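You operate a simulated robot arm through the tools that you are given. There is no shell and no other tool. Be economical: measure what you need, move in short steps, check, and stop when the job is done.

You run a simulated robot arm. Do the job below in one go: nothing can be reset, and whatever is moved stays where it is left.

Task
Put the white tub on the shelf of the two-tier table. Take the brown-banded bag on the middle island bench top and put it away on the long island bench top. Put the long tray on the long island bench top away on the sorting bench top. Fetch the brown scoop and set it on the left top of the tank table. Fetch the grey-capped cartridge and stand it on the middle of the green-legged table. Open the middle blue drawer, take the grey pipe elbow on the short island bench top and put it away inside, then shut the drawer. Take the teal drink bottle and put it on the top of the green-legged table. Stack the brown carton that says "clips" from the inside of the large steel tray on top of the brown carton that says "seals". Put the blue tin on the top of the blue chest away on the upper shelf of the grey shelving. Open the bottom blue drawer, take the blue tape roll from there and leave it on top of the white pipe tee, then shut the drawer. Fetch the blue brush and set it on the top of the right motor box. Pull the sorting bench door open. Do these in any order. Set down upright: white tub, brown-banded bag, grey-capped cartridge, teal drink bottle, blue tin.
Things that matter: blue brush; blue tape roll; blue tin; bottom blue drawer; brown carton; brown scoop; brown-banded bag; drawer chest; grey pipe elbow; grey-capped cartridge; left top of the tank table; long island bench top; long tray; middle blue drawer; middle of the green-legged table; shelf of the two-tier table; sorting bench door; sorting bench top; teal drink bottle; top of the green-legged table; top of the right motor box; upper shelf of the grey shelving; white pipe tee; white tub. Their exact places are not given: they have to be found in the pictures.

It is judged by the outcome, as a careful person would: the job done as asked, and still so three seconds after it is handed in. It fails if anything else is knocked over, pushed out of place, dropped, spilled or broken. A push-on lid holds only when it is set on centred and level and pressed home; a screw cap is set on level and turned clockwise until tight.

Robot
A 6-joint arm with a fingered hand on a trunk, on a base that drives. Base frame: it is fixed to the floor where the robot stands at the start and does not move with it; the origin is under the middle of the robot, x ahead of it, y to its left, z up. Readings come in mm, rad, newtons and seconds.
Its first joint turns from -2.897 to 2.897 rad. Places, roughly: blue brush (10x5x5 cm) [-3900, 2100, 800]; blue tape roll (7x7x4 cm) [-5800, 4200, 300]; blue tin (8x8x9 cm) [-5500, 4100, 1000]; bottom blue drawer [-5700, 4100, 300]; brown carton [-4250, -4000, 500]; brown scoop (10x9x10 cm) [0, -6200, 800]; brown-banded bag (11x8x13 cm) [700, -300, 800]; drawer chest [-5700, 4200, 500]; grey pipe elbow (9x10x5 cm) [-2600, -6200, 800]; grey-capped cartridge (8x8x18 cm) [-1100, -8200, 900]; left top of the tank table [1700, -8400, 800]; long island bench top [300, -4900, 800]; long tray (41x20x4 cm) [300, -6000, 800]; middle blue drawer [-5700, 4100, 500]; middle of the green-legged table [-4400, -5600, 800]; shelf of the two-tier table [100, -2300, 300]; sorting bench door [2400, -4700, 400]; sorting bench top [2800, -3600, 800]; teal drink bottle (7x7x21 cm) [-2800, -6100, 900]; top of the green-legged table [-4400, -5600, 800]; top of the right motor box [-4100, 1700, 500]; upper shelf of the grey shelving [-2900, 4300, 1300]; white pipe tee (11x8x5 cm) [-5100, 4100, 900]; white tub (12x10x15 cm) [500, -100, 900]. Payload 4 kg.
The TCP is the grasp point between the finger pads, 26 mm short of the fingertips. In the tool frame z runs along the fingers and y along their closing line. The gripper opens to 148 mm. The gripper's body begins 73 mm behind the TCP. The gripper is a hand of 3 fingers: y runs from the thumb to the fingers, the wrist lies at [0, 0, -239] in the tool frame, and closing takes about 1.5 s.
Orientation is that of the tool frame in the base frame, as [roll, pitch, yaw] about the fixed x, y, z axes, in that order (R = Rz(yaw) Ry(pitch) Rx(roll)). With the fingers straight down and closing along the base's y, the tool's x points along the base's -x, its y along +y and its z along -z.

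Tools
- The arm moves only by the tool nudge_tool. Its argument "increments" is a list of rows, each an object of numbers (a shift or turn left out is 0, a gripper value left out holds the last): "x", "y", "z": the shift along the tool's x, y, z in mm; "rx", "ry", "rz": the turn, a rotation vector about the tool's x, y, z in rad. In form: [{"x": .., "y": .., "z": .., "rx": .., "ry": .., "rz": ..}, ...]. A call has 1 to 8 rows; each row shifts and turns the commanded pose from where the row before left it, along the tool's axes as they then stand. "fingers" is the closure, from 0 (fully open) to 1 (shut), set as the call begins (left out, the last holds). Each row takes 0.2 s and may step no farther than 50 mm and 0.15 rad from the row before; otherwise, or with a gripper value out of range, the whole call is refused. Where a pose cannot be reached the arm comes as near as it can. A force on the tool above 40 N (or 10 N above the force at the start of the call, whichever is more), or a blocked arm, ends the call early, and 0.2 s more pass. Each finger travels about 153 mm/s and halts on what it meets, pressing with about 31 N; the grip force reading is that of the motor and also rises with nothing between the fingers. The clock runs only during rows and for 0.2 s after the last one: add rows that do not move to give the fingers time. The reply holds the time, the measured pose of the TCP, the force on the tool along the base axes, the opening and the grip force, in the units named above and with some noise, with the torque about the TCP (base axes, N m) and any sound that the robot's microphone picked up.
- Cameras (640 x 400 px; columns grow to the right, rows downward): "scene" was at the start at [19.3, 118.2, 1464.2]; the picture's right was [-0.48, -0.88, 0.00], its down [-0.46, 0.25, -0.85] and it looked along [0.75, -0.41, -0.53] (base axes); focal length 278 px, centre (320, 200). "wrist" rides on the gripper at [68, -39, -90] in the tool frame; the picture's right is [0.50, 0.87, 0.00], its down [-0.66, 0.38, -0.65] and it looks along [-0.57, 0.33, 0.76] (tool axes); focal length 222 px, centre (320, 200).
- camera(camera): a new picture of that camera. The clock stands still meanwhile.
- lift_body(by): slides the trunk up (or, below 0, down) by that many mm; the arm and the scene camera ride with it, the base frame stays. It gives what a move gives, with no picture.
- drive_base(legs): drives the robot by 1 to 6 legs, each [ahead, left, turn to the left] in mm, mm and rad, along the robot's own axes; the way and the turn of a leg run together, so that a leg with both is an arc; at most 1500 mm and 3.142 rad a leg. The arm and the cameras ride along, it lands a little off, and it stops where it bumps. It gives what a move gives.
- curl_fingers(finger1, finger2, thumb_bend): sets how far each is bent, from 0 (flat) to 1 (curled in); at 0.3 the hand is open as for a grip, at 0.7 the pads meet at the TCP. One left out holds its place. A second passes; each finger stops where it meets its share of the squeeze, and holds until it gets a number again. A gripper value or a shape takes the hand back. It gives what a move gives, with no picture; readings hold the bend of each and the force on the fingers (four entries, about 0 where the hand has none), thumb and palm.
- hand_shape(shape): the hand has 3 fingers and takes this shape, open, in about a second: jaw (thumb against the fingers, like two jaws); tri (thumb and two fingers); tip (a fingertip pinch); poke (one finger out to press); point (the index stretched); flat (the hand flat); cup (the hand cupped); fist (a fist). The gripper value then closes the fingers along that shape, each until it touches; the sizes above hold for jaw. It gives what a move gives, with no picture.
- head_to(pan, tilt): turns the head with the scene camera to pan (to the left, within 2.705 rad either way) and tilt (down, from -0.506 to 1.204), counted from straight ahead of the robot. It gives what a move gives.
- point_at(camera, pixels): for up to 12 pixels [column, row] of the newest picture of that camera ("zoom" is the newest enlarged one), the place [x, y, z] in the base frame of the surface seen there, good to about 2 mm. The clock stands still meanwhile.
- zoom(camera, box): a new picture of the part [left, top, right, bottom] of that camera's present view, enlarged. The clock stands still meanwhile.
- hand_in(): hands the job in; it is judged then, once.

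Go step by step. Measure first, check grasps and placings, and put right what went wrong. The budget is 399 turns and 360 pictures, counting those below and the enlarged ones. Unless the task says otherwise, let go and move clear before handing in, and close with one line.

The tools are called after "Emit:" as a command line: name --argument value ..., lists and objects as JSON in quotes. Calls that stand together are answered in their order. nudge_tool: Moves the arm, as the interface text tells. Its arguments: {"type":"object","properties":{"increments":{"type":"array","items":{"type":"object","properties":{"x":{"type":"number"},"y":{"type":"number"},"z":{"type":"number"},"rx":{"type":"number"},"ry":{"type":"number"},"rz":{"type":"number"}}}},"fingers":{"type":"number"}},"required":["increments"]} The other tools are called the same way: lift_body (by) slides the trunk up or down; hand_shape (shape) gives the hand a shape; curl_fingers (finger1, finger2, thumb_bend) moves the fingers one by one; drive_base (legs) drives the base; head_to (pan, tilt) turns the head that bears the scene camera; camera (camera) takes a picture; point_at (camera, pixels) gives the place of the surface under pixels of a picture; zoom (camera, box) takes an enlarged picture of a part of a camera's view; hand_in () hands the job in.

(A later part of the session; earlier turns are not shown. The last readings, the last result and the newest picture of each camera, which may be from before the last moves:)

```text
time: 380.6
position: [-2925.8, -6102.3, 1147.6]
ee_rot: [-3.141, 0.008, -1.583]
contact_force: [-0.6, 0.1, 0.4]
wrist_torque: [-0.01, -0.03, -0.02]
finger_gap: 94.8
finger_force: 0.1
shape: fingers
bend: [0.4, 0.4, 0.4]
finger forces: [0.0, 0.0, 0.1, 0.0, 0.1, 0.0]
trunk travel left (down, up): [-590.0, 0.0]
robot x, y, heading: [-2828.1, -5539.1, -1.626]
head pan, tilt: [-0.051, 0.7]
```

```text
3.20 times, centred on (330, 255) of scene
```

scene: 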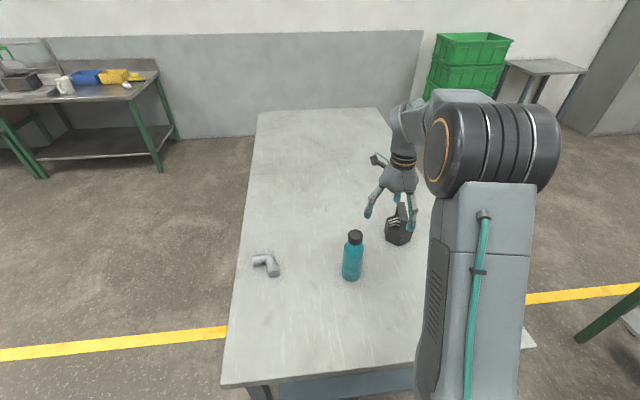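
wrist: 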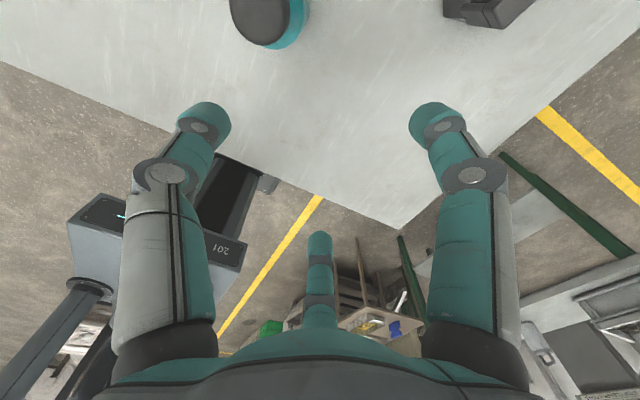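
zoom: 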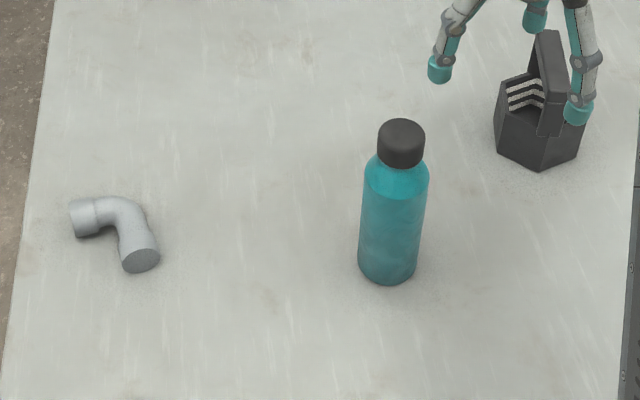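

Bottle axis (-2842,-6145), cap top 1011. Align above it, then descend to z≈945.

Emit:
nudge_tool --increments '[{"x": 42, "y": -42}, {"y": -42.5}, {"z": 45}, {}]'

Emit:
camera --camera "wrist"

Emit:
zoom --camera "scene" --box '[290, 160, 450, 300]'

```text
refused: row 1 steps farther than a row can; nothing moved
```

```text
216 pictures are left
```

wrist: 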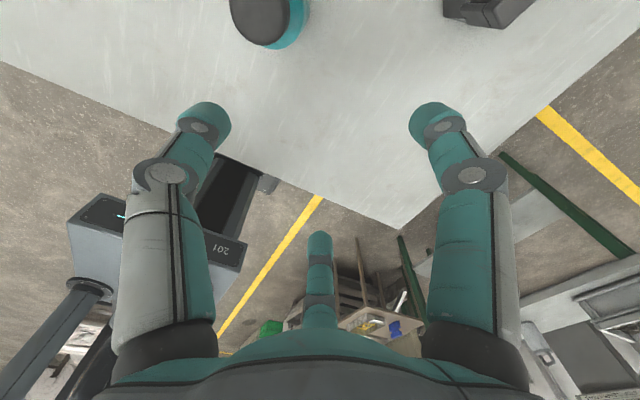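

```text
2.86 times, centred on (370, 230) of scene
```

zoom: 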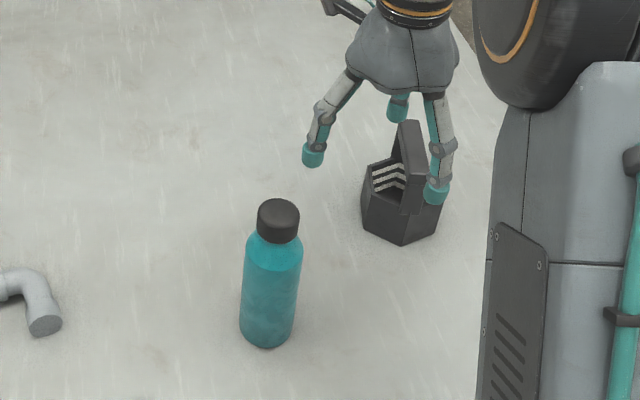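

Emit:
nudge_tool --increments '[{"x": 21, "y": -42}, {"x": 21, "y": -42.5}, {"z": 45}, {}]'

Emit:
camera --camera "wrist"

Emit:
zoom --camera "scene" --box '[290, 160, 450, 300]'

```text
time: 381.6
position: [-2841.9, -6144.7, 1102.7]
ee_rot: [-3.141, 0.008, -1.585]
contact_force: [0.1, -0.1, 0.5]
wrist_torque: [0.02, -0.03, -0.03]
finger_gap: 94.8
finger_force: 0.1
shape: fingers
bend: [0.4, 0.4, 0.4]
finger forces: [0.0, 0.1, 0.1, 0.1, 0.0, 0.0]
trunk travel left (down, up): [-590.0, 0.0]
robot x, y, heading: [-2829.8, -5539.9, -1.629]
head pan, tilt: [-0.051, 0.7]
```

```text
214 pictures are left
```

wrist: 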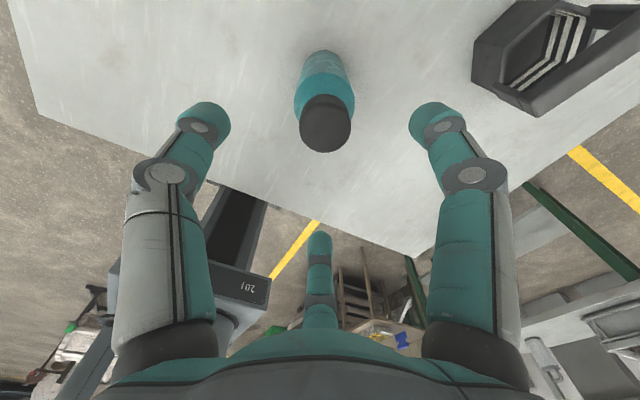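

```text
2.86 times, centred on (370, 230) of scene
```

zoom: 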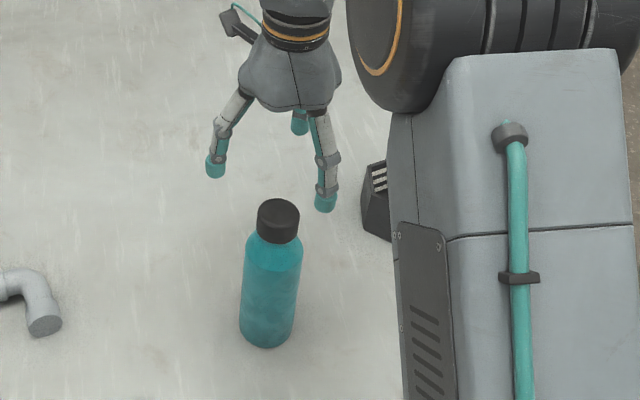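

Emit:
nudge_tool --increments '[{"z": 40}, {"z": 40}, {"z": 40}, {"z": 36}, {}]'

Emit:
curl_fingers --finger1 0.9 --finger2 0.9 --thumb_bend 0.9

Emit:
zoom --camera "scene" --box '[290, 160, 450, 300]'

```text
time: 382.8
position: [-2844.2, -6144.2, 945.3]
ee_rot: [-3.139, 0.007, -1.586]
contact_force: [0.2, -1.1, -0.9]
wrist_torque: [-0.01, -0.02, 0.0]
finger_gap: 94.9
finger_force: 0.1
shape: fingers
bend: [0.4, 0.4, 0.4]
finger forces: [0.0, 0.0, 0.0, 0.0, 0.0, 0.1]
trunk travel left (down, up): [-590.0, 0.0]
robot x, y, heading: [-2829.7, -5541.0, -1.624]
head pan, tilt: [-0.051, 0.7]
```

```text
time: 383.8
position: [-2843.6, -6144.7, 945.4]
ee_rot: [-3.142, 0.007, -1.585]
contact_force: [-0.5, -0.7, 2.4]
wrist_torque: [-0.01, 0.32, -0.02]
finger_gap: 48.5
finger_force: 28.1
shape: fingers
bend: [0.49, 0.5, 0.59]
finger forces: [15.5, 14.3, 0.0, 0.0, 26.6, 0.0]
trunk travel left (down, up): [-590.0, 0.0]
robot x, y, heading: [-2828.3, -5541.7, -1.629]
head pan, tilt: [-0.051, 0.7]
```

```text
2.86 times, centred on (370, 230) of scene
```

zoom: 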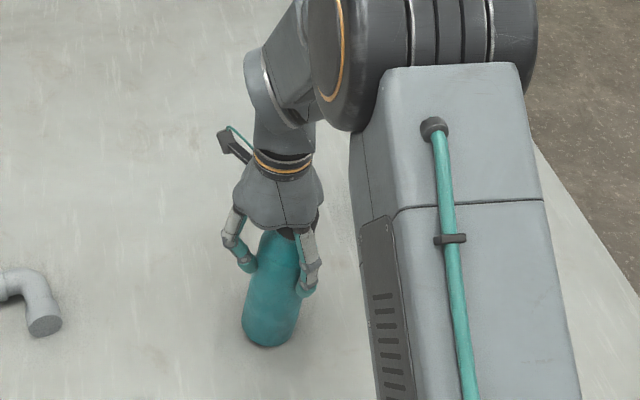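

Gripped. Lift and carry to the green-legged table, aiming at (-4320,-5765).

Emit:
nudge_tool --increments '[{"z": -20}, {"z": -45}, {"z": -45}, {"z": -45}, {}]'

Emit:
drive_base --legs '[[0, 0, -1.514], [887, 0, 0], [0, 205, 0]]'

Emit:
head_to --pan 0.0 --tilt 0.75

Emit:
camera --camera "scene"

```text
time: 385.0
position: [-2842.1, -6147.3, 1102.3]
ee_rot: [3.141, 0.006, -1.585]
contact_force: [0.1, -0.5, -4.7]
wrist_torque: [0.0, -0.03, -0.01]
finger_gap: 48.5
finger_force: 28.7
shape: fingers
bend: [0.49, 0.5, 0.59]
finger forces: [15.2, 13.5, 0.0, 0.1, 27.6, 0.0]
trunk travel left (down, up): [-590.0, 0.0]
robot x, y, heading: [-2828.2, -5540.2, -1.625]
head pan, tilt: [-0.051, 0.7]
```

```text
time: 394.6
position: [-4330.6, -5771.9, 1101.7]
ee_rot: [3.141, 0.008, -3.095]
contact_force: [0.8, -0.8, -3.8]
wrist_torque: [-0.04, 0.01, 0.0]
finger_gap: 48.0
finger_force: 27.7
shape: fingers
bend: [0.49, 0.5, 0.59]
finger forces: [15.4, 12.6, 0.0, 0.1, 27.1, 0.1]
trunk travel left (down, up): [-590.0, 0.0]
robot x, y, heading: [-3722.8, -5746.1, -3.134]
head pan, tilt: [-0.051, 0.7]
```

```text
time: 395.2
position: [-4330.4, -5771.9, 1101.5]
ee_rot: [-3.141, 0.006, -3.095]
contact_force: [0.7, -0.4, -2.8]
wrist_torque: [-0.05, -0.04, 0.01]
finger_gap: 47.9
finger_force: 27.1
shape: fingers
bend: [0.49, 0.5, 0.59]
finger forces: [15.4, 12.6, 0.1, 0.1, 27.0, 0.0]
trunk travel left (down, up): [-590.0, 0.0]
robot x, y, heading: [-3724.8, -5744.7, -3.135]
head pan, tilt: [0.0, 0.75]
```

```text
211 pictures are left
```

scene: 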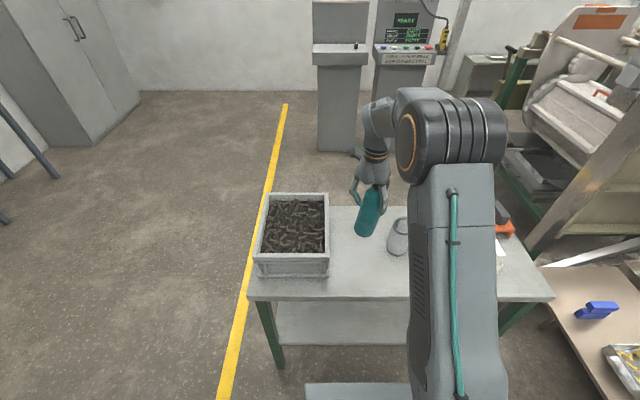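

Emit:
nudge_tool --increments '[{"z": 45}, {"z": 45}, {"z": 45}, {"z": 15}, {}]'

Emit:
nudge_tool --increments '[{"z": 4}, {"z": 3}, {"z": 2}, {}]'

Emit:
zoom --camera "scene" --box '[310, 150, 450, 290]'

```text
time: 396.4
position: [-4330.4, -5771.1, 948.7]
ee_rot: [-3.14, 0.007, -3.094]
contact_force: [0.2, 0.6, -4.3]
wrist_torque: [-0.07, 0.0, -0.03]
finger_gap: 48.1
finger_force: 27.8
shape: fingers
bend: [0.49, 0.5, 0.59]
finger forces: [15.5, 12.4, 0.0, 0.0, 26.9, 0.1]
trunk travel left (down, up): [-590.0, 0.0]
robot x, y, heading: [-3725.6, -5744.3, -3.133]
head pan, tilt: [0.0, 0.75]
```

```text
time: 397.4
position: [-4329.6, -5771.6, 942.5]
ee_rot: [-3.142, 0.004, -3.094]
contact_force: [-0.2, -4.6, 29.4]
wrist_torque: [0.32, 0.11, -0.01]
finger_gap: 48.0
finger_force: 32.3
shape: fingers
bend: [0.48, 0.5, 0.58]
finger forces: [15.4, 14.0, 0.0, 0.1, 34.6, 0.1]
trunk travel left (down, up): [-590.0, 0.0]
robot x, y, heading: [-3721.0, -5743.3, -3.137]
head pan, tilt: [0.0, 0.75]
```

```text
2.86 times, centred on (380, 220) of scene
```

zoom: 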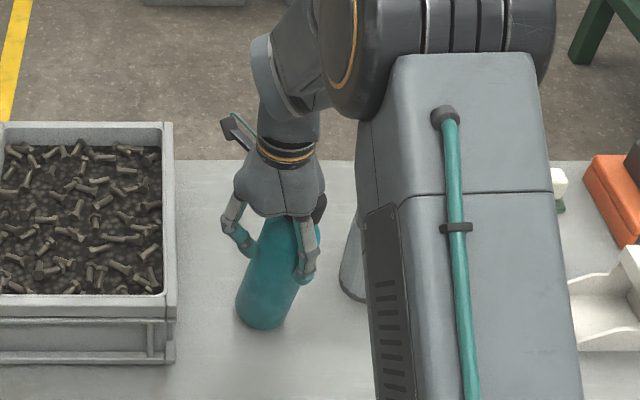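

Down (29 N). Ease 2 mm and release.

Emit:
nudge_tool --increments '[{"z": -2}, {}]'

Emit:
curl_fingers --finger1 0.4 --finger2 0.4 --thumb_bend 0.4

Emit:
nudge_tool --increments '[{"z": -20}, {"z": -45}, {"z": -45}, {"z": -45}, {"z": -45}, {}]'

Emit:
zoom --camera "scene" --box '[310, 150, 450, 290]'

```text
time: 398.0
position: [-4328.5, -5772.1, 944.1]
ee_rot: [-3.139, 0.007, -3.096]
contact_force: [-1.9, -4.4, 18.2]
wrist_torque: [0.25, 0.26, 0.01]
finger_gap: 47.8
finger_force: 30.6
shape: fingers
bend: [0.48, 0.5, 0.58]
finger forces: [15.7, 14.2, 0.1, 0.0, 32.1, 0.0]
trunk travel left (down, up): [-590.0, 0.0]
robot x, y, heading: [-3717.9, -5748.3, -3.137]
head pan, tilt: [0.0, 0.75]
```

```text
time: 399.0
position: [-4329.8, -5771.6, 944.6]
ee_rot: [3.141, 0.006, -3.094]
contact_force: [0.3, 0.0, 0.0]
wrist_torque: [-0.03, -0.01, 0.0]
finger_gap: 94.7
finger_force: 0.1
shape: fingers
bend: [0.4, 0.4, 0.4]
finger forces: [0.0, 0.0, 0.1, 0.0, 0.0, 0.0]
trunk travel left (down, up): [-590.0, 0.0]
robot x, y, heading: [-3725.8, -5744.6, -3.133]
head pan, tilt: [0.0, 0.75]
```

```text
time: 400.4
position: [-4331.2, -5773.2, 1144.5]
ee_rot: [3.141, 0.007, -3.096]
contact_force: [0.3, 1.0, 0.1]
wrist_torque: [-0.02, -0.01, 0.01]
finger_gap: 94.7
finger_force: 0.0
shape: fingers
bend: [0.4, 0.4, 0.4]
finger forces: [0.0, 0.1, 0.0, 0.1, 0.0, 0.0]
trunk travel left (down, up): [-590.0, 0.0]
robot x, y, heading: [-3723.5, -5743.9, -3.141]
head pan, tilt: [0.0, 0.75]
```

```text
2.86 times, centred on (380, 220) of scene
```

zoom: 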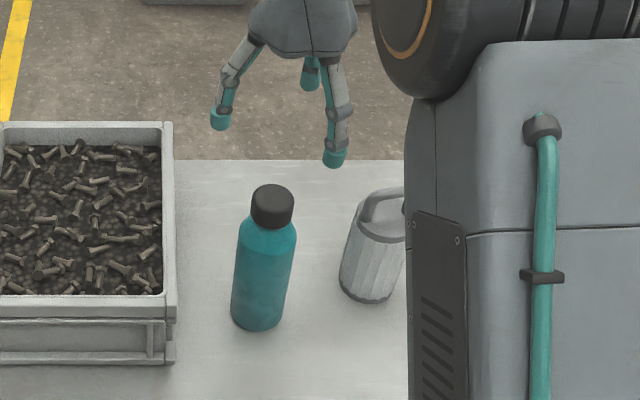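

Bottle placed. Next the cartons near (-4250,-4000). Back off and drive along +y.

Emit:
drive_base --legs '[[0, -250, 0], [-500, 0, 0.0], [0, -1300, 0]]'

Emit:
head_to --pan 0.0 --tilt 0.6

Emit:
camera --camera "scene"

```text
time: 411.0
position: [-3867.9, -4234.7, 1144.8]
ee_rot: [-3.141, 0.007, -3.049]
contact_force: [0.4, -0.3, 0.3]
wrist_torque: [-0.01, 0.0, 0.01]
finger_gap: 95.0
finger_force: 0.0
shape: fingers
bend: [0.4, 0.4, 0.4]
finger forces: [0.0, 0.0, 0.0, 0.1, 0.1, 0.1]
trunk travel left (down, up): [-590.0, 0.0]
robot x, y, heading: [-3263.5, -4177.0, -3.089]
head pan, tilt: [0.0, 0.75]
```

```text
time: 411.7
position: [-3868.0, -4235.4, 1143.5]
ee_rot: [3.141, 0.007, -3.05]
contact_force: [0.0, -0.5, -0.2]
wrist_torque: [0.01, 0.04, -0.01]
finger_gap: 94.7
finger_force: 0.0
shape: fingers
bend: [0.4, 0.4, 0.4]
finger forces: [0.0, 0.0, 0.0, 0.0, 0.1, 0.0]
trunk travel left (down, up): [-590.0, 0.0]
robot x, y, heading: [-3262.5, -4180.5, -3.082]
head pan, tilt: [0.0, 0.6]
```

```text
208 pictures are left
```

scene: 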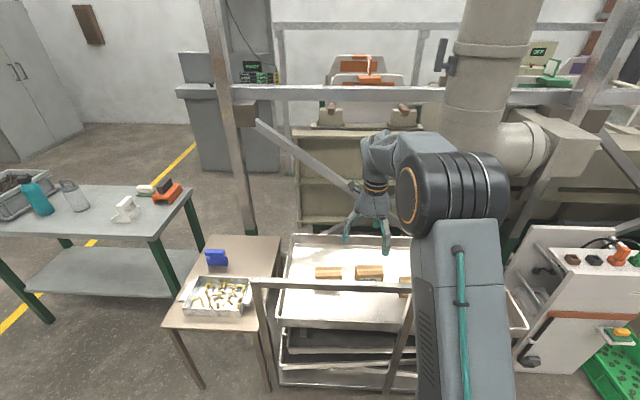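

Emit:
zoom --camera "scene" --box '[250, 220, 440, 390]'

Emit:
camera --camera "wrist"

Emit:
point_at --camera "scene" --pixels '[[328, 267], [328, 276], [368, 268], [368, 278], [404, 280], [300, 240], [400, 238], [285, 320], [260, 283], [400, 288], [320, 300], [395, 330]]'

```text
2.35 times, centred on (345, 305) of scene
```

zoom: 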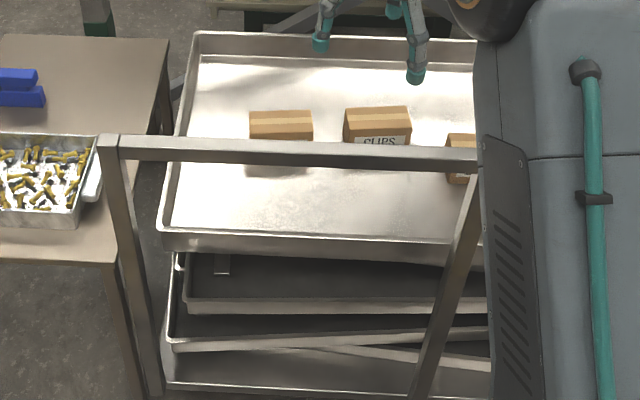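

```text
206 pictures are left
```

wrist: 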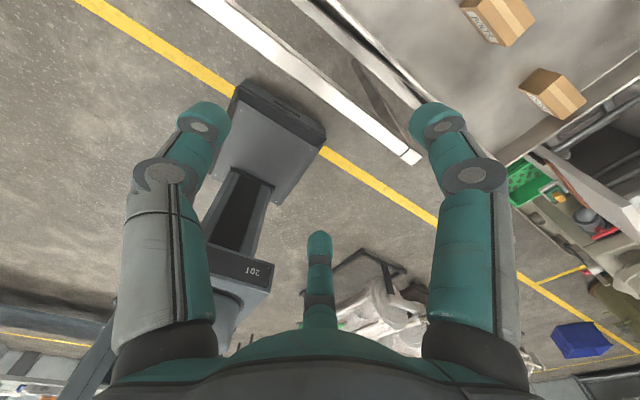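

```text
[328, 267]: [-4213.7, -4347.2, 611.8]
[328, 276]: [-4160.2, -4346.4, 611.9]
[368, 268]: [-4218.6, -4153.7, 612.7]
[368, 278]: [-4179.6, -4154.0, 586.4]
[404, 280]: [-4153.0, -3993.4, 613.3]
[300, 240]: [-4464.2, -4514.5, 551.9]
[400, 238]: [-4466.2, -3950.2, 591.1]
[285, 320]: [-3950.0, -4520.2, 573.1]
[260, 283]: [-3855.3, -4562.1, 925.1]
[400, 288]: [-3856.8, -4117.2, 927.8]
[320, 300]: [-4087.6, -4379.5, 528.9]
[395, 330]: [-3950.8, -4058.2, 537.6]
```

The cartons stand in the large tray behind a rail (x=-3855, z 925). Drive closer so the wrist camera can read their labels.

Emit:
drive_base --legs '[[0, 0, -0.058], [345, 0, 0]]'

Emit:
camera --camera "wrist"

Emit:
camera --camera "scene"

```text
time: 414.4
position: [-4200.3, -4196.3, 1143.5]
ee_rot: [3.141, 0.009, -3.112]
contact_force: [0.6, 1.0, 0.8]
wrist_torque: [0.01, 0.03, 0.04]
finger_gap: 94.9
finger_force: 0.0
shape: fingers
bend: [0.4, 0.4, 0.4]
finger forces: [0.1, 0.0, 0.0, 0.0, 0.0, 0.0]
trunk travel left (down, up): [-590.0, 0.0]
robot x, y, heading: [-3588.9, -4177.6, 3.133]
head pan, tilt: [0.0, 0.6]
stopped in leg 2: the robot was blocked; the commanded pose is now the measured one
```

```text
205 pictures are left
```

wrist: 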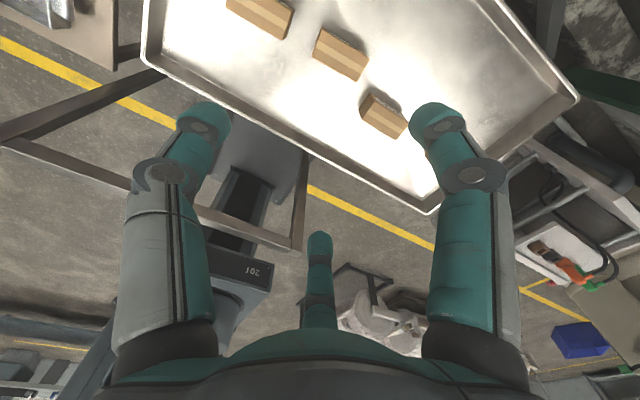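

```text
204 pictures are left
```

scene: 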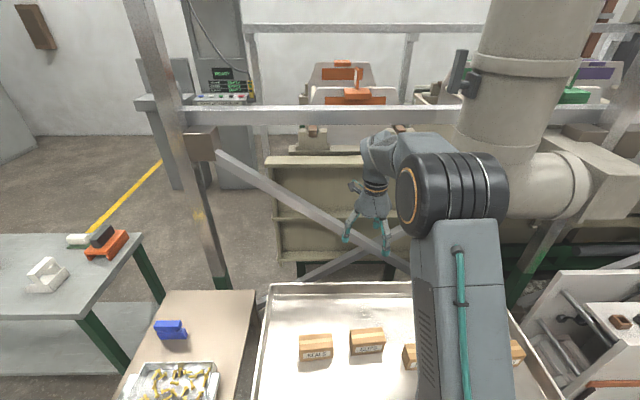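

The base touched the cart's foot at x≈-3589; I'll back off a bit. Labels are now readable; zoom.

Emit:
drive_base --legs '[[-20, 0, 0.0]]'

Emit:
zoom --camera "scene" --box '[290, 320, 430, 390]'

Emit:
zoom --camera "scene" --box '[480, 320, 560, 390]'

```text
time: 415.2
position: [-4180.5, -4196.3, 1143.7]
ee_rot: [3.14, 0.009, -3.112]
contact_force: [0.3, -0.3, 0.3]
wrist_torque: [-0.03, 0.02, 0.01]
finger_gap: 94.9
finger_force: 0.1
shape: fingers
bend: [0.4, 0.4, 0.4]
finger forces: [0.0, 0.0, 0.0, 0.1, 0.0, 0.1]
trunk travel left (down, up): [-590.0, 0.0]
robot x, y, heading: [-3571.2, -4177.4, 3.129]
head pan, tilt: [0.0, 0.6]
```

```text
4.57 times, centred on (360, 355) of scene
```

zoom: 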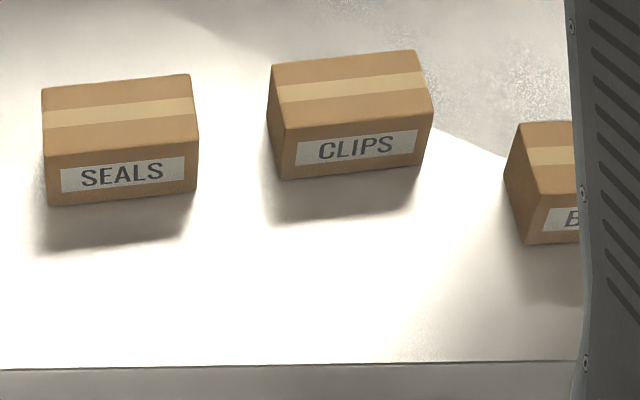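

```text
5.71 times, centred on (520, 355) of scene
```

zoom: 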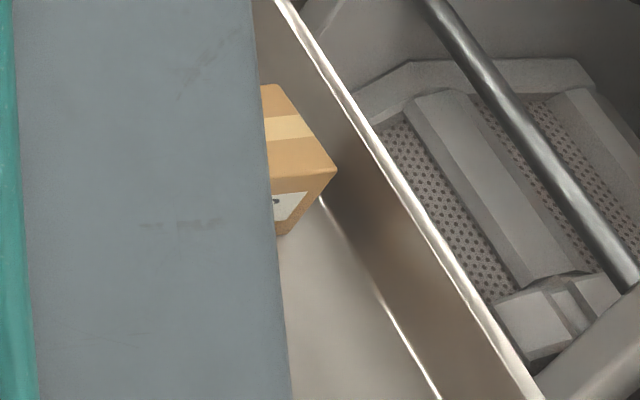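

SEALS at left and CLIPS next to it. Measure both cartons' corners.

Emit:
zoom --camera "scene" --box '[290, 320, 430, 390]'

Emit:
point_at --camera "zoom" --pixels '[[44, 92], [188, 78], [194, 133], [48, 150], [275, 70], [413, 55], [428, 110], [288, 125], [120, 190], [360, 165], [350, 90], [120, 115]]'

```text
4.57 times, centred on (360, 355) of scene
```

zoom: 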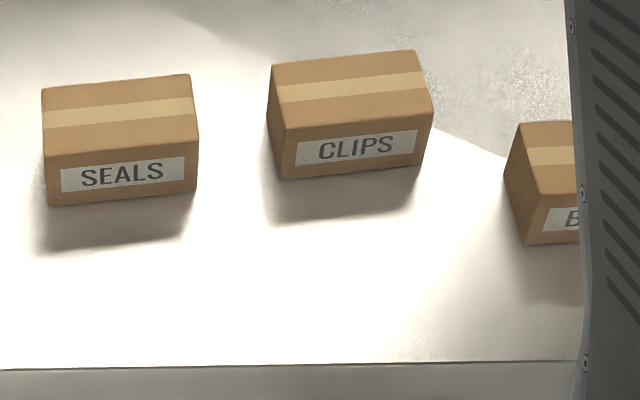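

```text
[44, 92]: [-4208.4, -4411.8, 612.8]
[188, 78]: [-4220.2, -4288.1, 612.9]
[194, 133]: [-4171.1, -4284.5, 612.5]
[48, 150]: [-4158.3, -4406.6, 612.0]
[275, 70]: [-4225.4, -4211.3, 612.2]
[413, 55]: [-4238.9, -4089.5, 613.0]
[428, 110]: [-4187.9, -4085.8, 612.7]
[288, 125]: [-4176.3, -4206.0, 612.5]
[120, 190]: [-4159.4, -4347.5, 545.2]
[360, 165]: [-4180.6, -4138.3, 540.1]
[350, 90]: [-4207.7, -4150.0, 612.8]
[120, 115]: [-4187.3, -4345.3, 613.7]
```

SEALS centre (-4189,-4348), CLIPS centre (-4207,-4148), tops z 613. Check what blocked the base by looking down.

Emit:
head_to --pan 0.0 --tilt 1.1

Emit:
camera --camera "scene"

Emit:
point_at --camera "scene" --pixels '[[300, 250], [250, 250], [350, 250], [300, 220], [380, 300], [220, 300], [300, 290], [340, 210]]'

```text
time: 416.1
position: [-4180.5, -4195.1, 1143.8]
ee_rot: [-3.141, 0.01, -3.114]
contact_force: [-0.3, 0.4, 0.5]
wrist_torque: [0.0, -0.01, -0.01]
finger_gap: 94.7
finger_force: 0.1
shape: fingers
bend: [0.4, 0.4, 0.4]
finger forces: [0.1, 0.0, 0.1, 0.1, 0.1, 0.1]
trunk travel left (down, up): [-590.0, 0.0]
robot x, y, heading: [-3570.9, -4178.1, 3.133]
head pan, tilt: [0.0, 1.1]
```

```text
200 pictures are left
```

scene: 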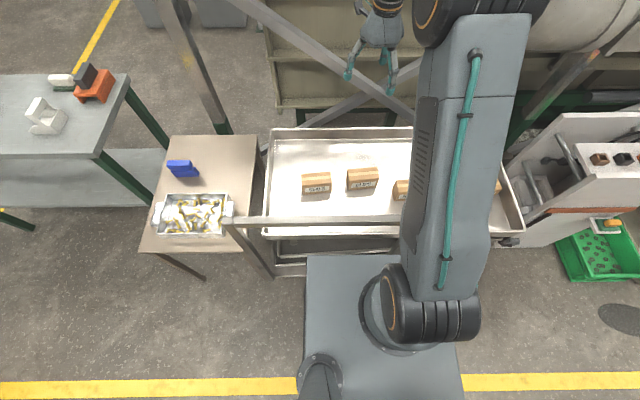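

```text
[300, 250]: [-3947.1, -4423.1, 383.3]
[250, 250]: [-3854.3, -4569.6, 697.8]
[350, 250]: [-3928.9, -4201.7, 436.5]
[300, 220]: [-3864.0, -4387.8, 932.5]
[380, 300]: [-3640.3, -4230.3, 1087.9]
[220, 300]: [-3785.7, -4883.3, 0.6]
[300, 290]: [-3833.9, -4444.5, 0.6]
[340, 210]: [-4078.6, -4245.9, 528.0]
```

The base extends ~245 mm ahead, so x≈-3590 is the limit. I'll lower the trunk for more reach, turn the hand to close across x, and move above CLIPS.

Emit:
nudge_tool --increments '[{"rz": -0.14}, {"rz": -0.14}, {"rz": -0.14}, {"rz": -0.14}, {"rz": -0.14}, {"rz": -0.14}, {"rz": -0.14}, {"rz": -0.14}]'

Emit:
nudge_tool --increments '[{"rz": -0.14}, {"rz": -0.14}, {"rz": -0.14}, {"rz": -0.11}, {}]'

Emit:
drive_base --legs '[[10, 0, 0.008]]'

Emit:
lift_body --by -150

```text
time: 417.9
position: [-4179.2, -4196.3, 1142.5]
ee_rot: [-3.134, 0.002, -1.99]
contact_force: [-0.3, 0.3, 0.3]
wrist_torque: [-0.02, 0.01, 0.03]
finger_gap: 95.0
finger_force: 0.1
shape: fingers
bend: [0.4, 0.4, 0.4]
finger forces: [0.0, 0.0, 0.0, 0.1, 0.0, 0.0]
trunk travel left (down, up): [-590.0, 0.0]
robot x, y, heading: [-3571.4, -4177.0, 3.129]
head pan, tilt: [0.0, 1.1]
```

```text
time: 419.1
position: [-4180.6, -4197.0, 1143.4]
ee_rot: [-3.133, 0.0, -1.461]
contact_force: [0.1, 0.2, -0.1]
wrist_torque: [-0.04, 0.0, -0.01]
finger_gap: 94.9
finger_force: 0.0
shape: fingers
bend: [0.4, 0.4, 0.4]
finger forces: [0.1, 0.0, 0.0, 0.1, 0.1, 0.0]
trunk travel left (down, up): [-590.0, 0.0]
robot x, y, heading: [-3571.3, -4175.1, 3.129]
head pan, tilt: [0.0, 1.1]
```

```text
time: 419.8
position: [-4190.3, -4202.2, 1143.2]
ee_rot: [-3.133, 0.001, -1.455]
contact_force: [0.5, -0.2, -0.2]
wrist_torque: [-0.01, 0.0, -0.01]
finger_gap: 94.7
finger_force: 0.1
shape: fingers
bend: [0.4, 0.4, 0.4]
finger forces: [0.0, 0.1, 0.0, 0.1, 0.0, 0.0]
trunk travel left (down, up): [-590.0, 0.0]
robot x, y, heading: [-3579.8, -4177.6, 3.137]
head pan, tilt: [0.0, 1.1]
```

```text
time: 421.6
position: [-4189.4, -4202.4, 993.3]
ee_rot: [-3.132, 0.001, -1.452]
contact_force: [-0.4, 0.7, 0.2]
wrist_torque: [-0.01, 0.01, 0.01]
finger_gap: 94.7
finger_force: 0.0
shape: fingers
bend: [0.4, 0.4, 0.4]
finger forces: [0.0, 0.0, 0.0, 0.1, 0.0, 0.0]
trunk travel left (down, up): [-440.0, 150.0]
robot x, y, heading: [-3581.6, -4176.1, 3.139]
head pan, tilt: [0.0, 1.1]
```

Emit:
nudge_tool --increments '[{"x": -28, "y": 9}, {"x": -28.6, "y": 9.4}, {"z": 45}, {"z": 45}, {"z": 45}, {"z": 45}, {}]'

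Emit:
camera --camera "wrist"

Emit:
head_to --pan -0.1 --tilt 0.8

Emit:
camera --camera "scene"

```text
time: 423.2
position: [-4213.6, -4148.9, 812.5]
ee_rot: [-3.132, -0.001, -1.455]
contact_force: [0.6, 0.7, -0.3]
wrist_torque: [-0.01, 0.0, -0.03]
finger_gap: 94.8
finger_force: 0.0
shape: fingers
bend: [0.4, 0.4, 0.4]
finger forces: [0.0, 0.0, 0.0, 0.0, 0.0, 0.0]
trunk travel left (down, up): [-440.0, 150.0]
robot x, y, heading: [-3576.9, -4177.6, 3.141]
head pan, tilt: [0.0, 1.1]
```

```text
199 pictures are left
```

wrist: 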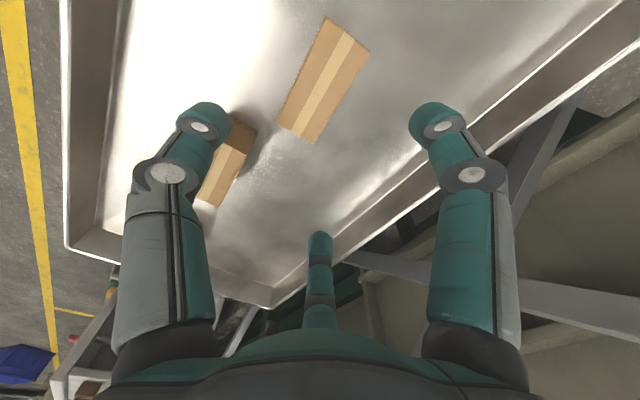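

```text
time: 424.0
position: [-4214.3, -4147.8, 814.2]
ee_rot: [-3.133, 0.0, -1.454]
contact_force: [0.0, -0.6, 0.3]
wrist_torque: [0.0, 0.01, 0.02]
finger_gap: 94.7
finger_force: 0.1
shape: fingers
bend: [0.4, 0.4, 0.4]
finger forces: [0.0, 0.1, 0.1, 0.0, 0.0, 0.0]
trunk travel left (down, up): [-440.0, 150.0]
robot x, y, heading: [-3578.4, -4180.1, 3.14]
head pan, tilt: [-0.099, 0.799]
```

```text
198 pictures are left
```

scene: 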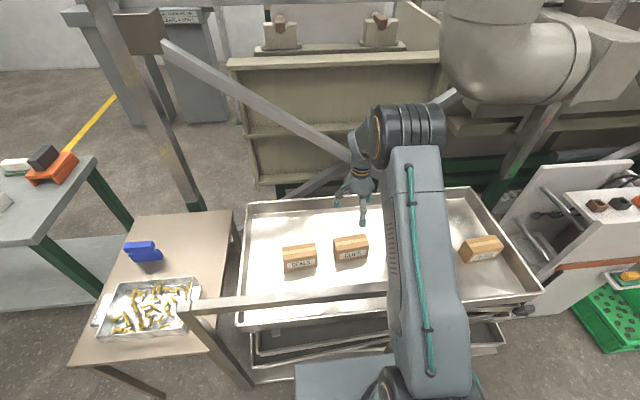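

Emit:
nudge_tool --increments '[{"z": 45}, {"z": 45}, {"z": 40}, {}]'

Emit:
camera --camera "wrist"

Emit:
camera --camera "scene"

```text
time: 425.0
position: [-4210.6, -4147.0, 681.7]
ee_rot: [-3.132, 0.0, -1.455]
contact_force: [-0.2, 0.2, 0.9]
wrist_torque: [-0.03, 0.01, -0.03]
finger_gap: 94.7
finger_force: 0.1
shape: fingers
bend: [0.4, 0.4, 0.4]
finger forces: [0.0, 0.1, 0.0, 0.0, 0.0, 0.0]
trunk travel left (down, up): [-440.0, 150.0]
robot x, y, heading: [-3580.8, -4180.1, 3.13]
head pan, tilt: [-0.099, 0.799]
```

```text
197 pictures are left
```

wrist: 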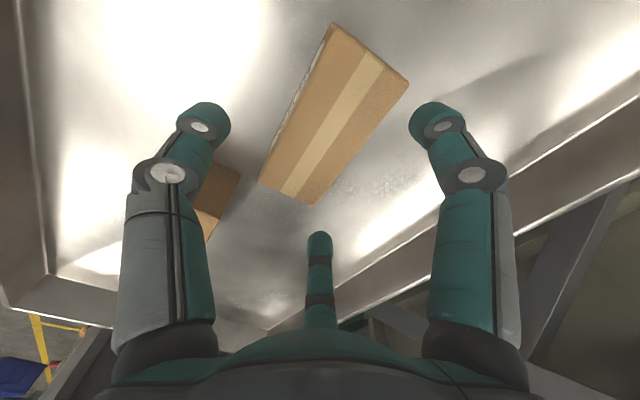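

```text
196 pictures are left
```

scene: 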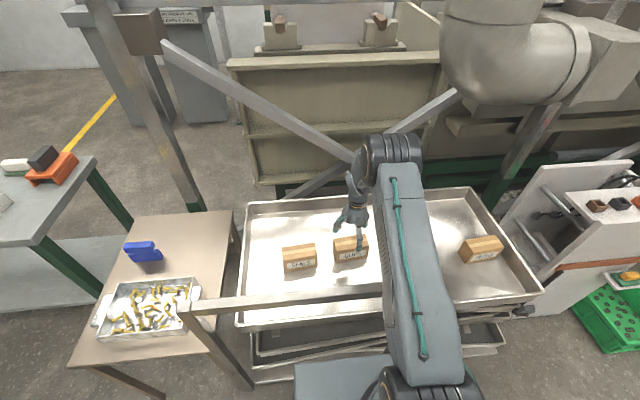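

Emit:
point_at --camera "scene" --pixels '[[400, 295], [390, 290], [395, 200], [410, 350], [375, 250], [385, 300], [390, 150]]'

```text
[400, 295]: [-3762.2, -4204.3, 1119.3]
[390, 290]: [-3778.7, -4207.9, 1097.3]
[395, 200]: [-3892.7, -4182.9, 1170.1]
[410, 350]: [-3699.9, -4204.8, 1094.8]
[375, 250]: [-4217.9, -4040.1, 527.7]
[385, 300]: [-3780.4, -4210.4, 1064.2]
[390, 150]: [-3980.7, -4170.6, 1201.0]
```

Emit:
nudge_tool --increments '[{"z": 35}, {"z": 35}, {"z": 30}, {}]'

Emit:
camera --camera "scene"

Emit:
point_at --camera "scene" --pixels '[[400, 295], [390, 290], [395, 200], [410, 350], [385, 300]]'

Emit:
camera --camera "wrist"

```text
time: 425.5
position: [-4218.9, -4144.3, 638.4]
ee_rot: [3.13, 0.003, -1.455]
contact_force: [-1.8, 1.7, 16.8]
wrist_torque: [-0.84, 0.61, -0.13]
finger_gap: 103.4
finger_force: 8.7
shape: fingers
bend: [0.36, 0.4, 0.4]
finger forces: [14.6, 3.1, 0.1, 0.0, 0.1, 0.1]
trunk travel left (down, up): [-440.0, 150.0]
robot x, y, heading: [-3581.0, -4177.4, 3.138]
head pan, tilt: [-0.099, 0.799]
stopped in row 2: the force on the tool passed its limit (the readings are from after the stop); the commanded pose is now the measured one
```

```text
195 pictures are left
```

scene: 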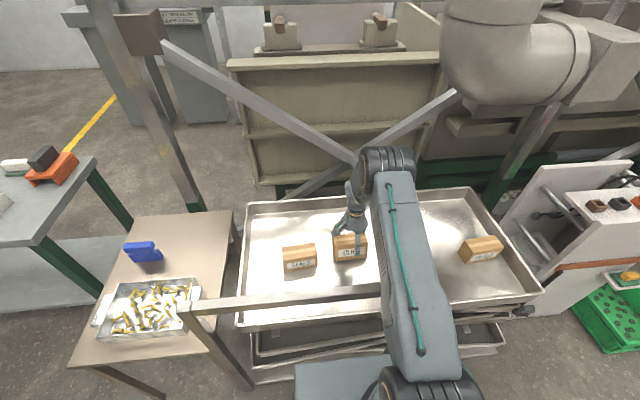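

```text
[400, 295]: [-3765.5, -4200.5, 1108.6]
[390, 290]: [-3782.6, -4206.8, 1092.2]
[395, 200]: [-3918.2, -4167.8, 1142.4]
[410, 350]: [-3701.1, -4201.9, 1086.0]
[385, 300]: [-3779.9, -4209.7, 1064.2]
```

```text
194 pictures are left
```

wrist: 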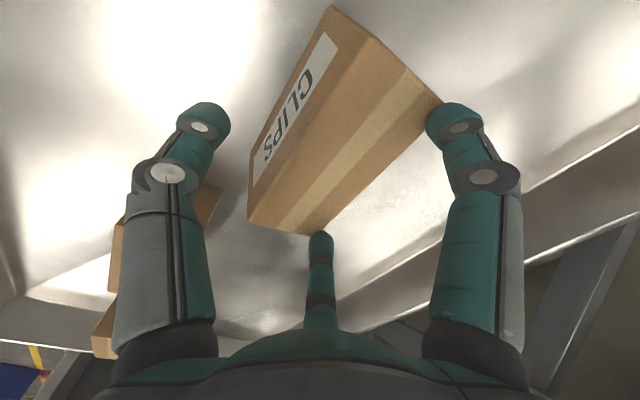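

A fingertip landed on the carton's far corner. Rise, open wider and re-measure.

Emit:
nudge_tool --increments '[{"z": -30}, {"z": -40}, {}]'

Emit:
curl_fingers --finger1 0.25 --finger2 0.25 --thumb_bend 0.35

Emit:
zoom --camera "scene" --box '[270, 180, 410, 290]'

Emit:
camera --camera "wrist"

```text
time: 426.3
position: [-4216.2, -4145.8, 705.8]
ee_rot: [3.135, 0.002, -1.456]
contact_force: [-0.3, -0.3, 0.2]
wrist_torque: [0.0, -0.01, 0.02]
finger_gap: 95.6
finger_force: 0.0
shape: fingers
bend: [0.4, 0.4, 0.4]
finger forces: [0.1, 0.0, 0.1, 0.0, 0.0, 0.1]
trunk travel left (down, up): [-440.0, 150.0]
robot x, y, heading: [-3582.5, -4176.8, 3.134]
head pan, tilt: [-0.099, 0.799]
```

```text
time: 427.3
position: [-4216.0, -4145.6, 706.5]
ee_rot: [3.134, 0.002, -1.456]
contact_force: [-0.1, -0.4, 0.4]
wrist_torque: [-0.02, 0.0, 0.01]
finger_gap: 124.2
finger_force: 0.1
shape: fingers
bend: [0.25, 0.25, 0.35]
finger forces: [0.1, 0.1, 0.0, 0.0, 0.0, 0.0]
trunk travel left (down, up): [-440.0, 150.0]
robot x, y, heading: [-3583.2, -4177.6, 3.142]
head pan, tilt: [-0.099, 0.799]
```

```text
3.64 times, centred on (340, 235) of scene
```

zoom: 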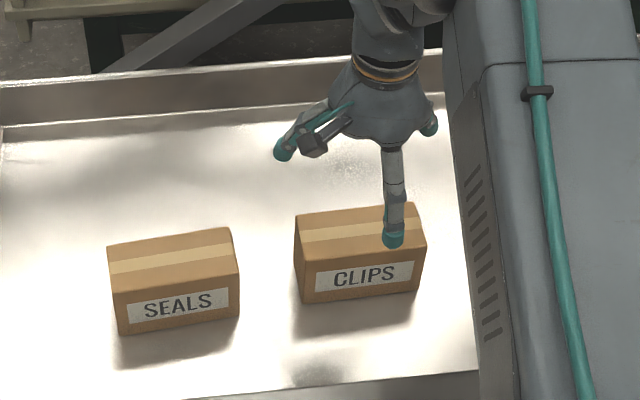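

```text
192 pictures are left
```

wrist: 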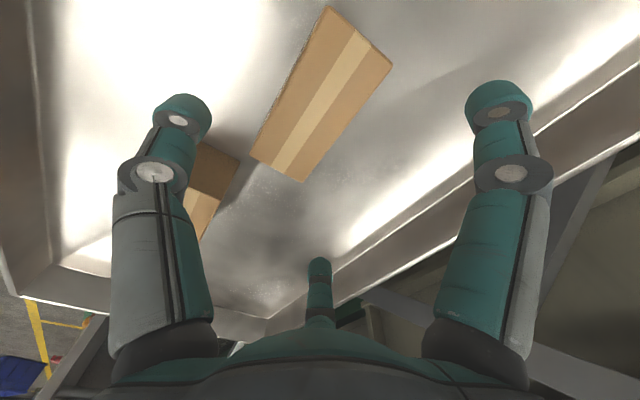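

Emit:
point_at --camera "zoom" --pixels '[[298, 217], [414, 206], [424, 243], [306, 260], [109, 247], [228, 231], [236, 275], [115, 293], [360, 225]]'

```text
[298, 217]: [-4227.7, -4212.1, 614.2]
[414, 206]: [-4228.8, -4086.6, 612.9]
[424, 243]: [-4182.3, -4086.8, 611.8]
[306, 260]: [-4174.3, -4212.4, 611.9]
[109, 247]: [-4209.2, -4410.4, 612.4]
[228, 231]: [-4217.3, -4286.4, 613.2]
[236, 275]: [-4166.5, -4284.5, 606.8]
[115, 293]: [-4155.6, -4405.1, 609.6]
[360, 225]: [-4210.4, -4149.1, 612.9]
```

CLIPS centre (-4203,-4149), turned ~2°. Re-align and descend.

Emit:
nudge_tool --increments '[{"x": 4.4, "y": -6, "rz": 0.079}, {"z": 35}, {"z": 35}, {"z": 30}, {"z": 22}, {}]'

Emit:
camera --camera "wrist"

Emit:
zoom --camera "scene" --box '[270, 180, 410, 290]'

```text
time: 428.7
position: [-4210.5, -4149.9, 585.3]
ee_rot: [3.134, 0.002, -1.535]
contact_force: [0.9, 0.3, 0.0]
wrist_torque: [-0.01, 0.0, 0.0]
finger_gap: 124.2
finger_force: 0.1
shape: fingers
bend: [0.25, 0.25, 0.35]
finger forces: [0.1, 0.0, 0.0, 0.0, 0.1, 0.0]
trunk travel left (down, up): [-440.0, 150.0]
robot x, y, heading: [-3579.2, -4177.0, 3.139]
head pan, tilt: [-0.099, 0.799]
```

```text
191 pictures are left
```

wrist: 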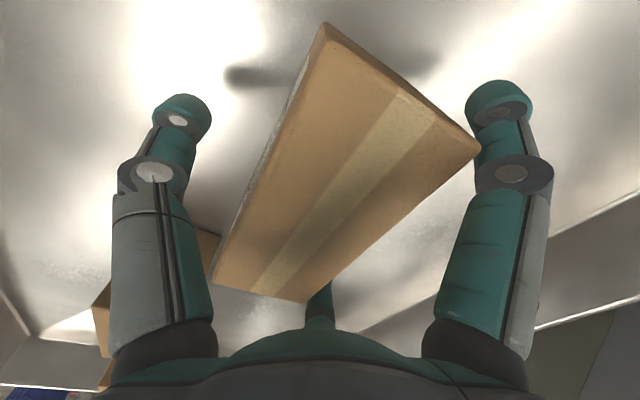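

```text
3.64 times, centred on (340, 235) of scene
```

zoom: 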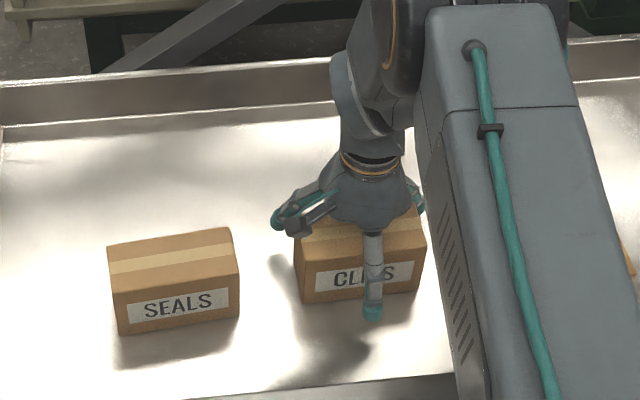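

Straddling the carton. Close evenly.

Emit:
curl_fingers --finger1 0.9 --finger2 0.9 --thumb_bend 0.9

Emit:
nudge_tool --increments '[{"z": -10}, {"z": -20}, {"z": -30}, {}]'

Emit:
camera --camera "wrist"

Emit:
zoom --camera "scene" --box '[270, 180, 410, 290]'

```text
time: 429.7
position: [-4210.6, -4150.1, 586.3]
ee_rot: [3.133, 0.002, -1.534]
contact_force: [-0.4, -0.1, 3.4]
wrist_torque: [0.0, -0.19, 0.01]
finger_gap: 63.4
finger_force: 21.9
shape: fingers
bend: [0.51, 0.51, 0.54]
finger forces: [11.5, 11.4, 0.0, 0.1, 22.2, 0.0]
trunk travel left (down, up): [-440.0, 150.0]
robot x, y, heading: [-3581.2, -4178.1, 3.14]
head pan, tilt: [-0.099, 0.799]
```

```text
time: 430.7
position: [-4208.1, -4148.7, 643.0]
ee_rot: [3.133, 0.0, -1.533]
contact_force: [0.7, 0.0, -3.8]
wrist_torque: [0.0, 0.03, 0.0]
finger_gap: 63.0
finger_force: 21.2
shape: fingers
bend: [0.51, 0.51, 0.54]
finger forces: [10.7, 10.6, 0.0, 0.0, 21.0, 0.0]
trunk travel left (down, up): [-440.0, 150.0]
robot x, y, heading: [-3580.1, -4178.5, 3.14]
head pan, tilt: [-0.099, 0.799]
```

```text
189 pictures are left
```

wrist: 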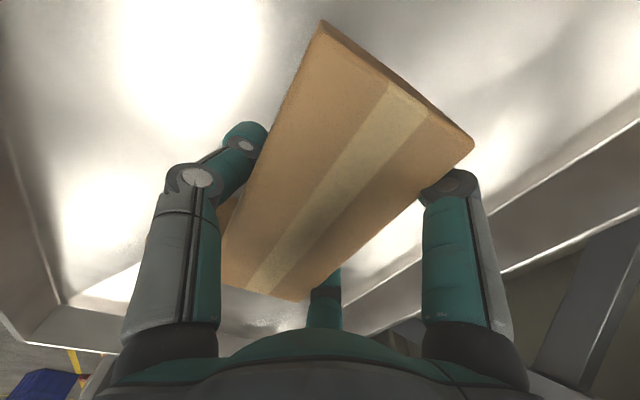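

```text
3.64 times, centred on (340, 235) of scene
```

zoom: 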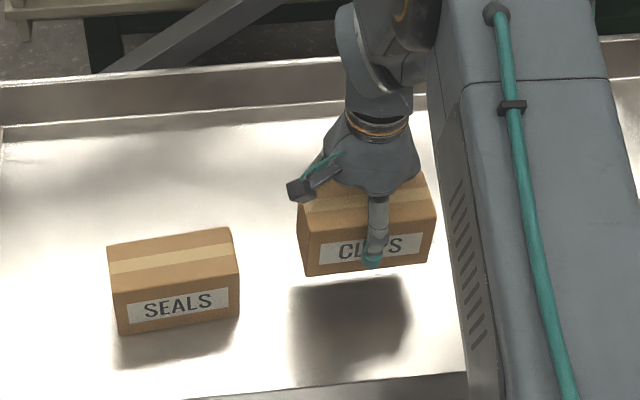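

Held level. Raise and measure the carton's place in the hand.

Emit:
nudge_tool --increments '[{"z": -40}, {"z": -40}, {}]'

Emit:
zoom --camera "scene" --box '[270, 180, 410, 290]'

```text
time: 431.5
position: [-4207.7, -4147.2, 725.0]
ee_rot: [3.134, 0.003, -1.535]
contact_force: [-0.1, 0.2, -3.4]
wrist_torque: [0.0, 0.02, 0.0]
finger_gap: 62.7
finger_force: 21.2
shape: fingers
bend: [0.51, 0.51, 0.54]
finger forces: [10.5, 10.5, 0.0, 0.0, 20.9, 0.0]
trunk travel left (down, up): [-440.0, 150.0]
robot x, y, heading: [-3582.0, -4176.8, 3.136]
head pan, tilt: [-0.099, 0.799]
```

```text
3.64 times, centred on (340, 235) of scene
```

zoom: 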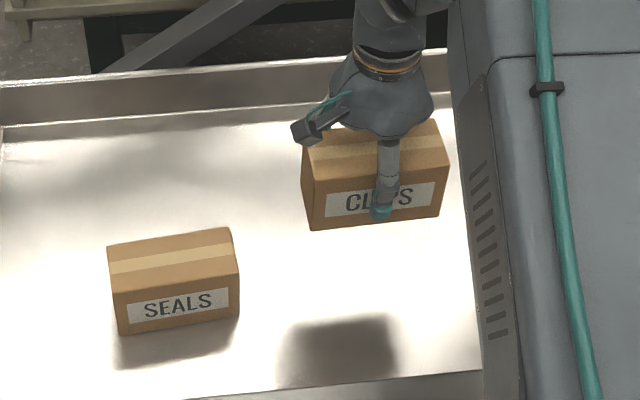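

Emit:
point_at --camera "zoom" --pixels '[[315, 183], [440, 165], [306, 150], [438, 125], [325, 225], [435, 212], [345, 180], [125, 330], [232, 315]]'

```text
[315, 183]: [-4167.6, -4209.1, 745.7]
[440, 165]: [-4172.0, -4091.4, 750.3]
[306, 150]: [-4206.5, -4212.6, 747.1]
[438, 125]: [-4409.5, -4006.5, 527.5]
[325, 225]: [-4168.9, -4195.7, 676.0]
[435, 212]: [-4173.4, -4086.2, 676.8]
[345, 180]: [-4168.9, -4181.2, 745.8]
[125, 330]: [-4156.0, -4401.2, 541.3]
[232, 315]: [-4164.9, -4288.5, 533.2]
```

CLIPS sits at TCP +(10,-2). Slide the base left 170 mm (backing off a little), then fine-align over SEALS.

Emit:
drive_base --legs '[[-15, 0, 0], [0, 185, 0]]'

Emit:
zoom --camera "scene" --box '[270, 180, 410, 290]'

Emit:
camera --camera "wrist"

```text
time: 433.4
position: [-4194.4, -4331.3, 724.2]
ee_rot: [3.135, 0.002, -1.54]
contact_force: [-0.2, 1.0, -2.7]
wrist_torque: [-0.01, -0.02, 0.01]
finger_gap: 63.1
finger_force: 20.6
shape: fingers
bend: [0.51, 0.51, 0.54]
finger forces: [10.5, 10.5, 0.0, 0.0, 21.0, 0.0]
trunk travel left (down, up): [-440.0, 150.0]
robot x, y, heading: [-3568.9, -4367.8, 3.133]
head pan, tilt: [-0.099, 0.799]
```

```text
3.64 times, centred on (340, 235) of scene
```

zoom: 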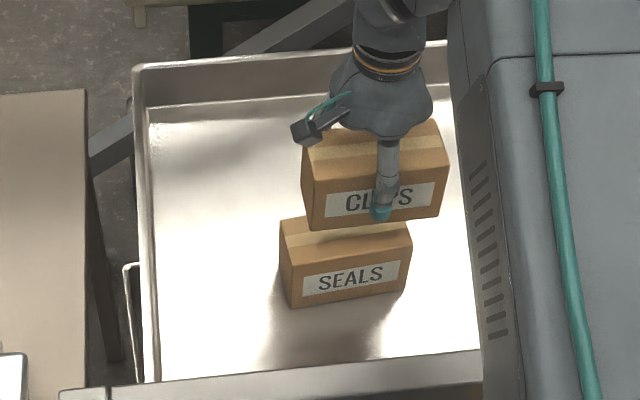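

```text
185 pictures are left
```

wrist: 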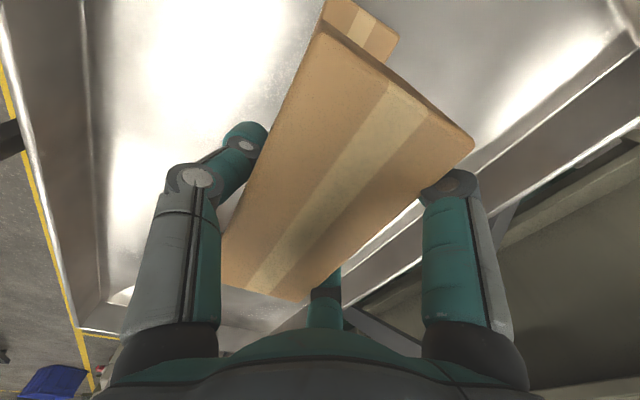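

Emit:
point_at --camera "zoom" --pixels '[[318, 222], [436, 210], [322, 190], [438, 172], [296, 300], [405, 288], [292, 265], [408, 248], [285, 225], [350, 243]]'

```text
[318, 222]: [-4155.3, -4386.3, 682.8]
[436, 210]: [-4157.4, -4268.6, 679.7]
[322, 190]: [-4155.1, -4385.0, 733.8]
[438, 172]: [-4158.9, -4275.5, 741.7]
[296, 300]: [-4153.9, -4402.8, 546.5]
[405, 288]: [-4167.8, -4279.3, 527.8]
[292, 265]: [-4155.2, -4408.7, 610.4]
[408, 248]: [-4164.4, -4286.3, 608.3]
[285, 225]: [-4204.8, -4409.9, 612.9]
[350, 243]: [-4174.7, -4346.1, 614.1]
```

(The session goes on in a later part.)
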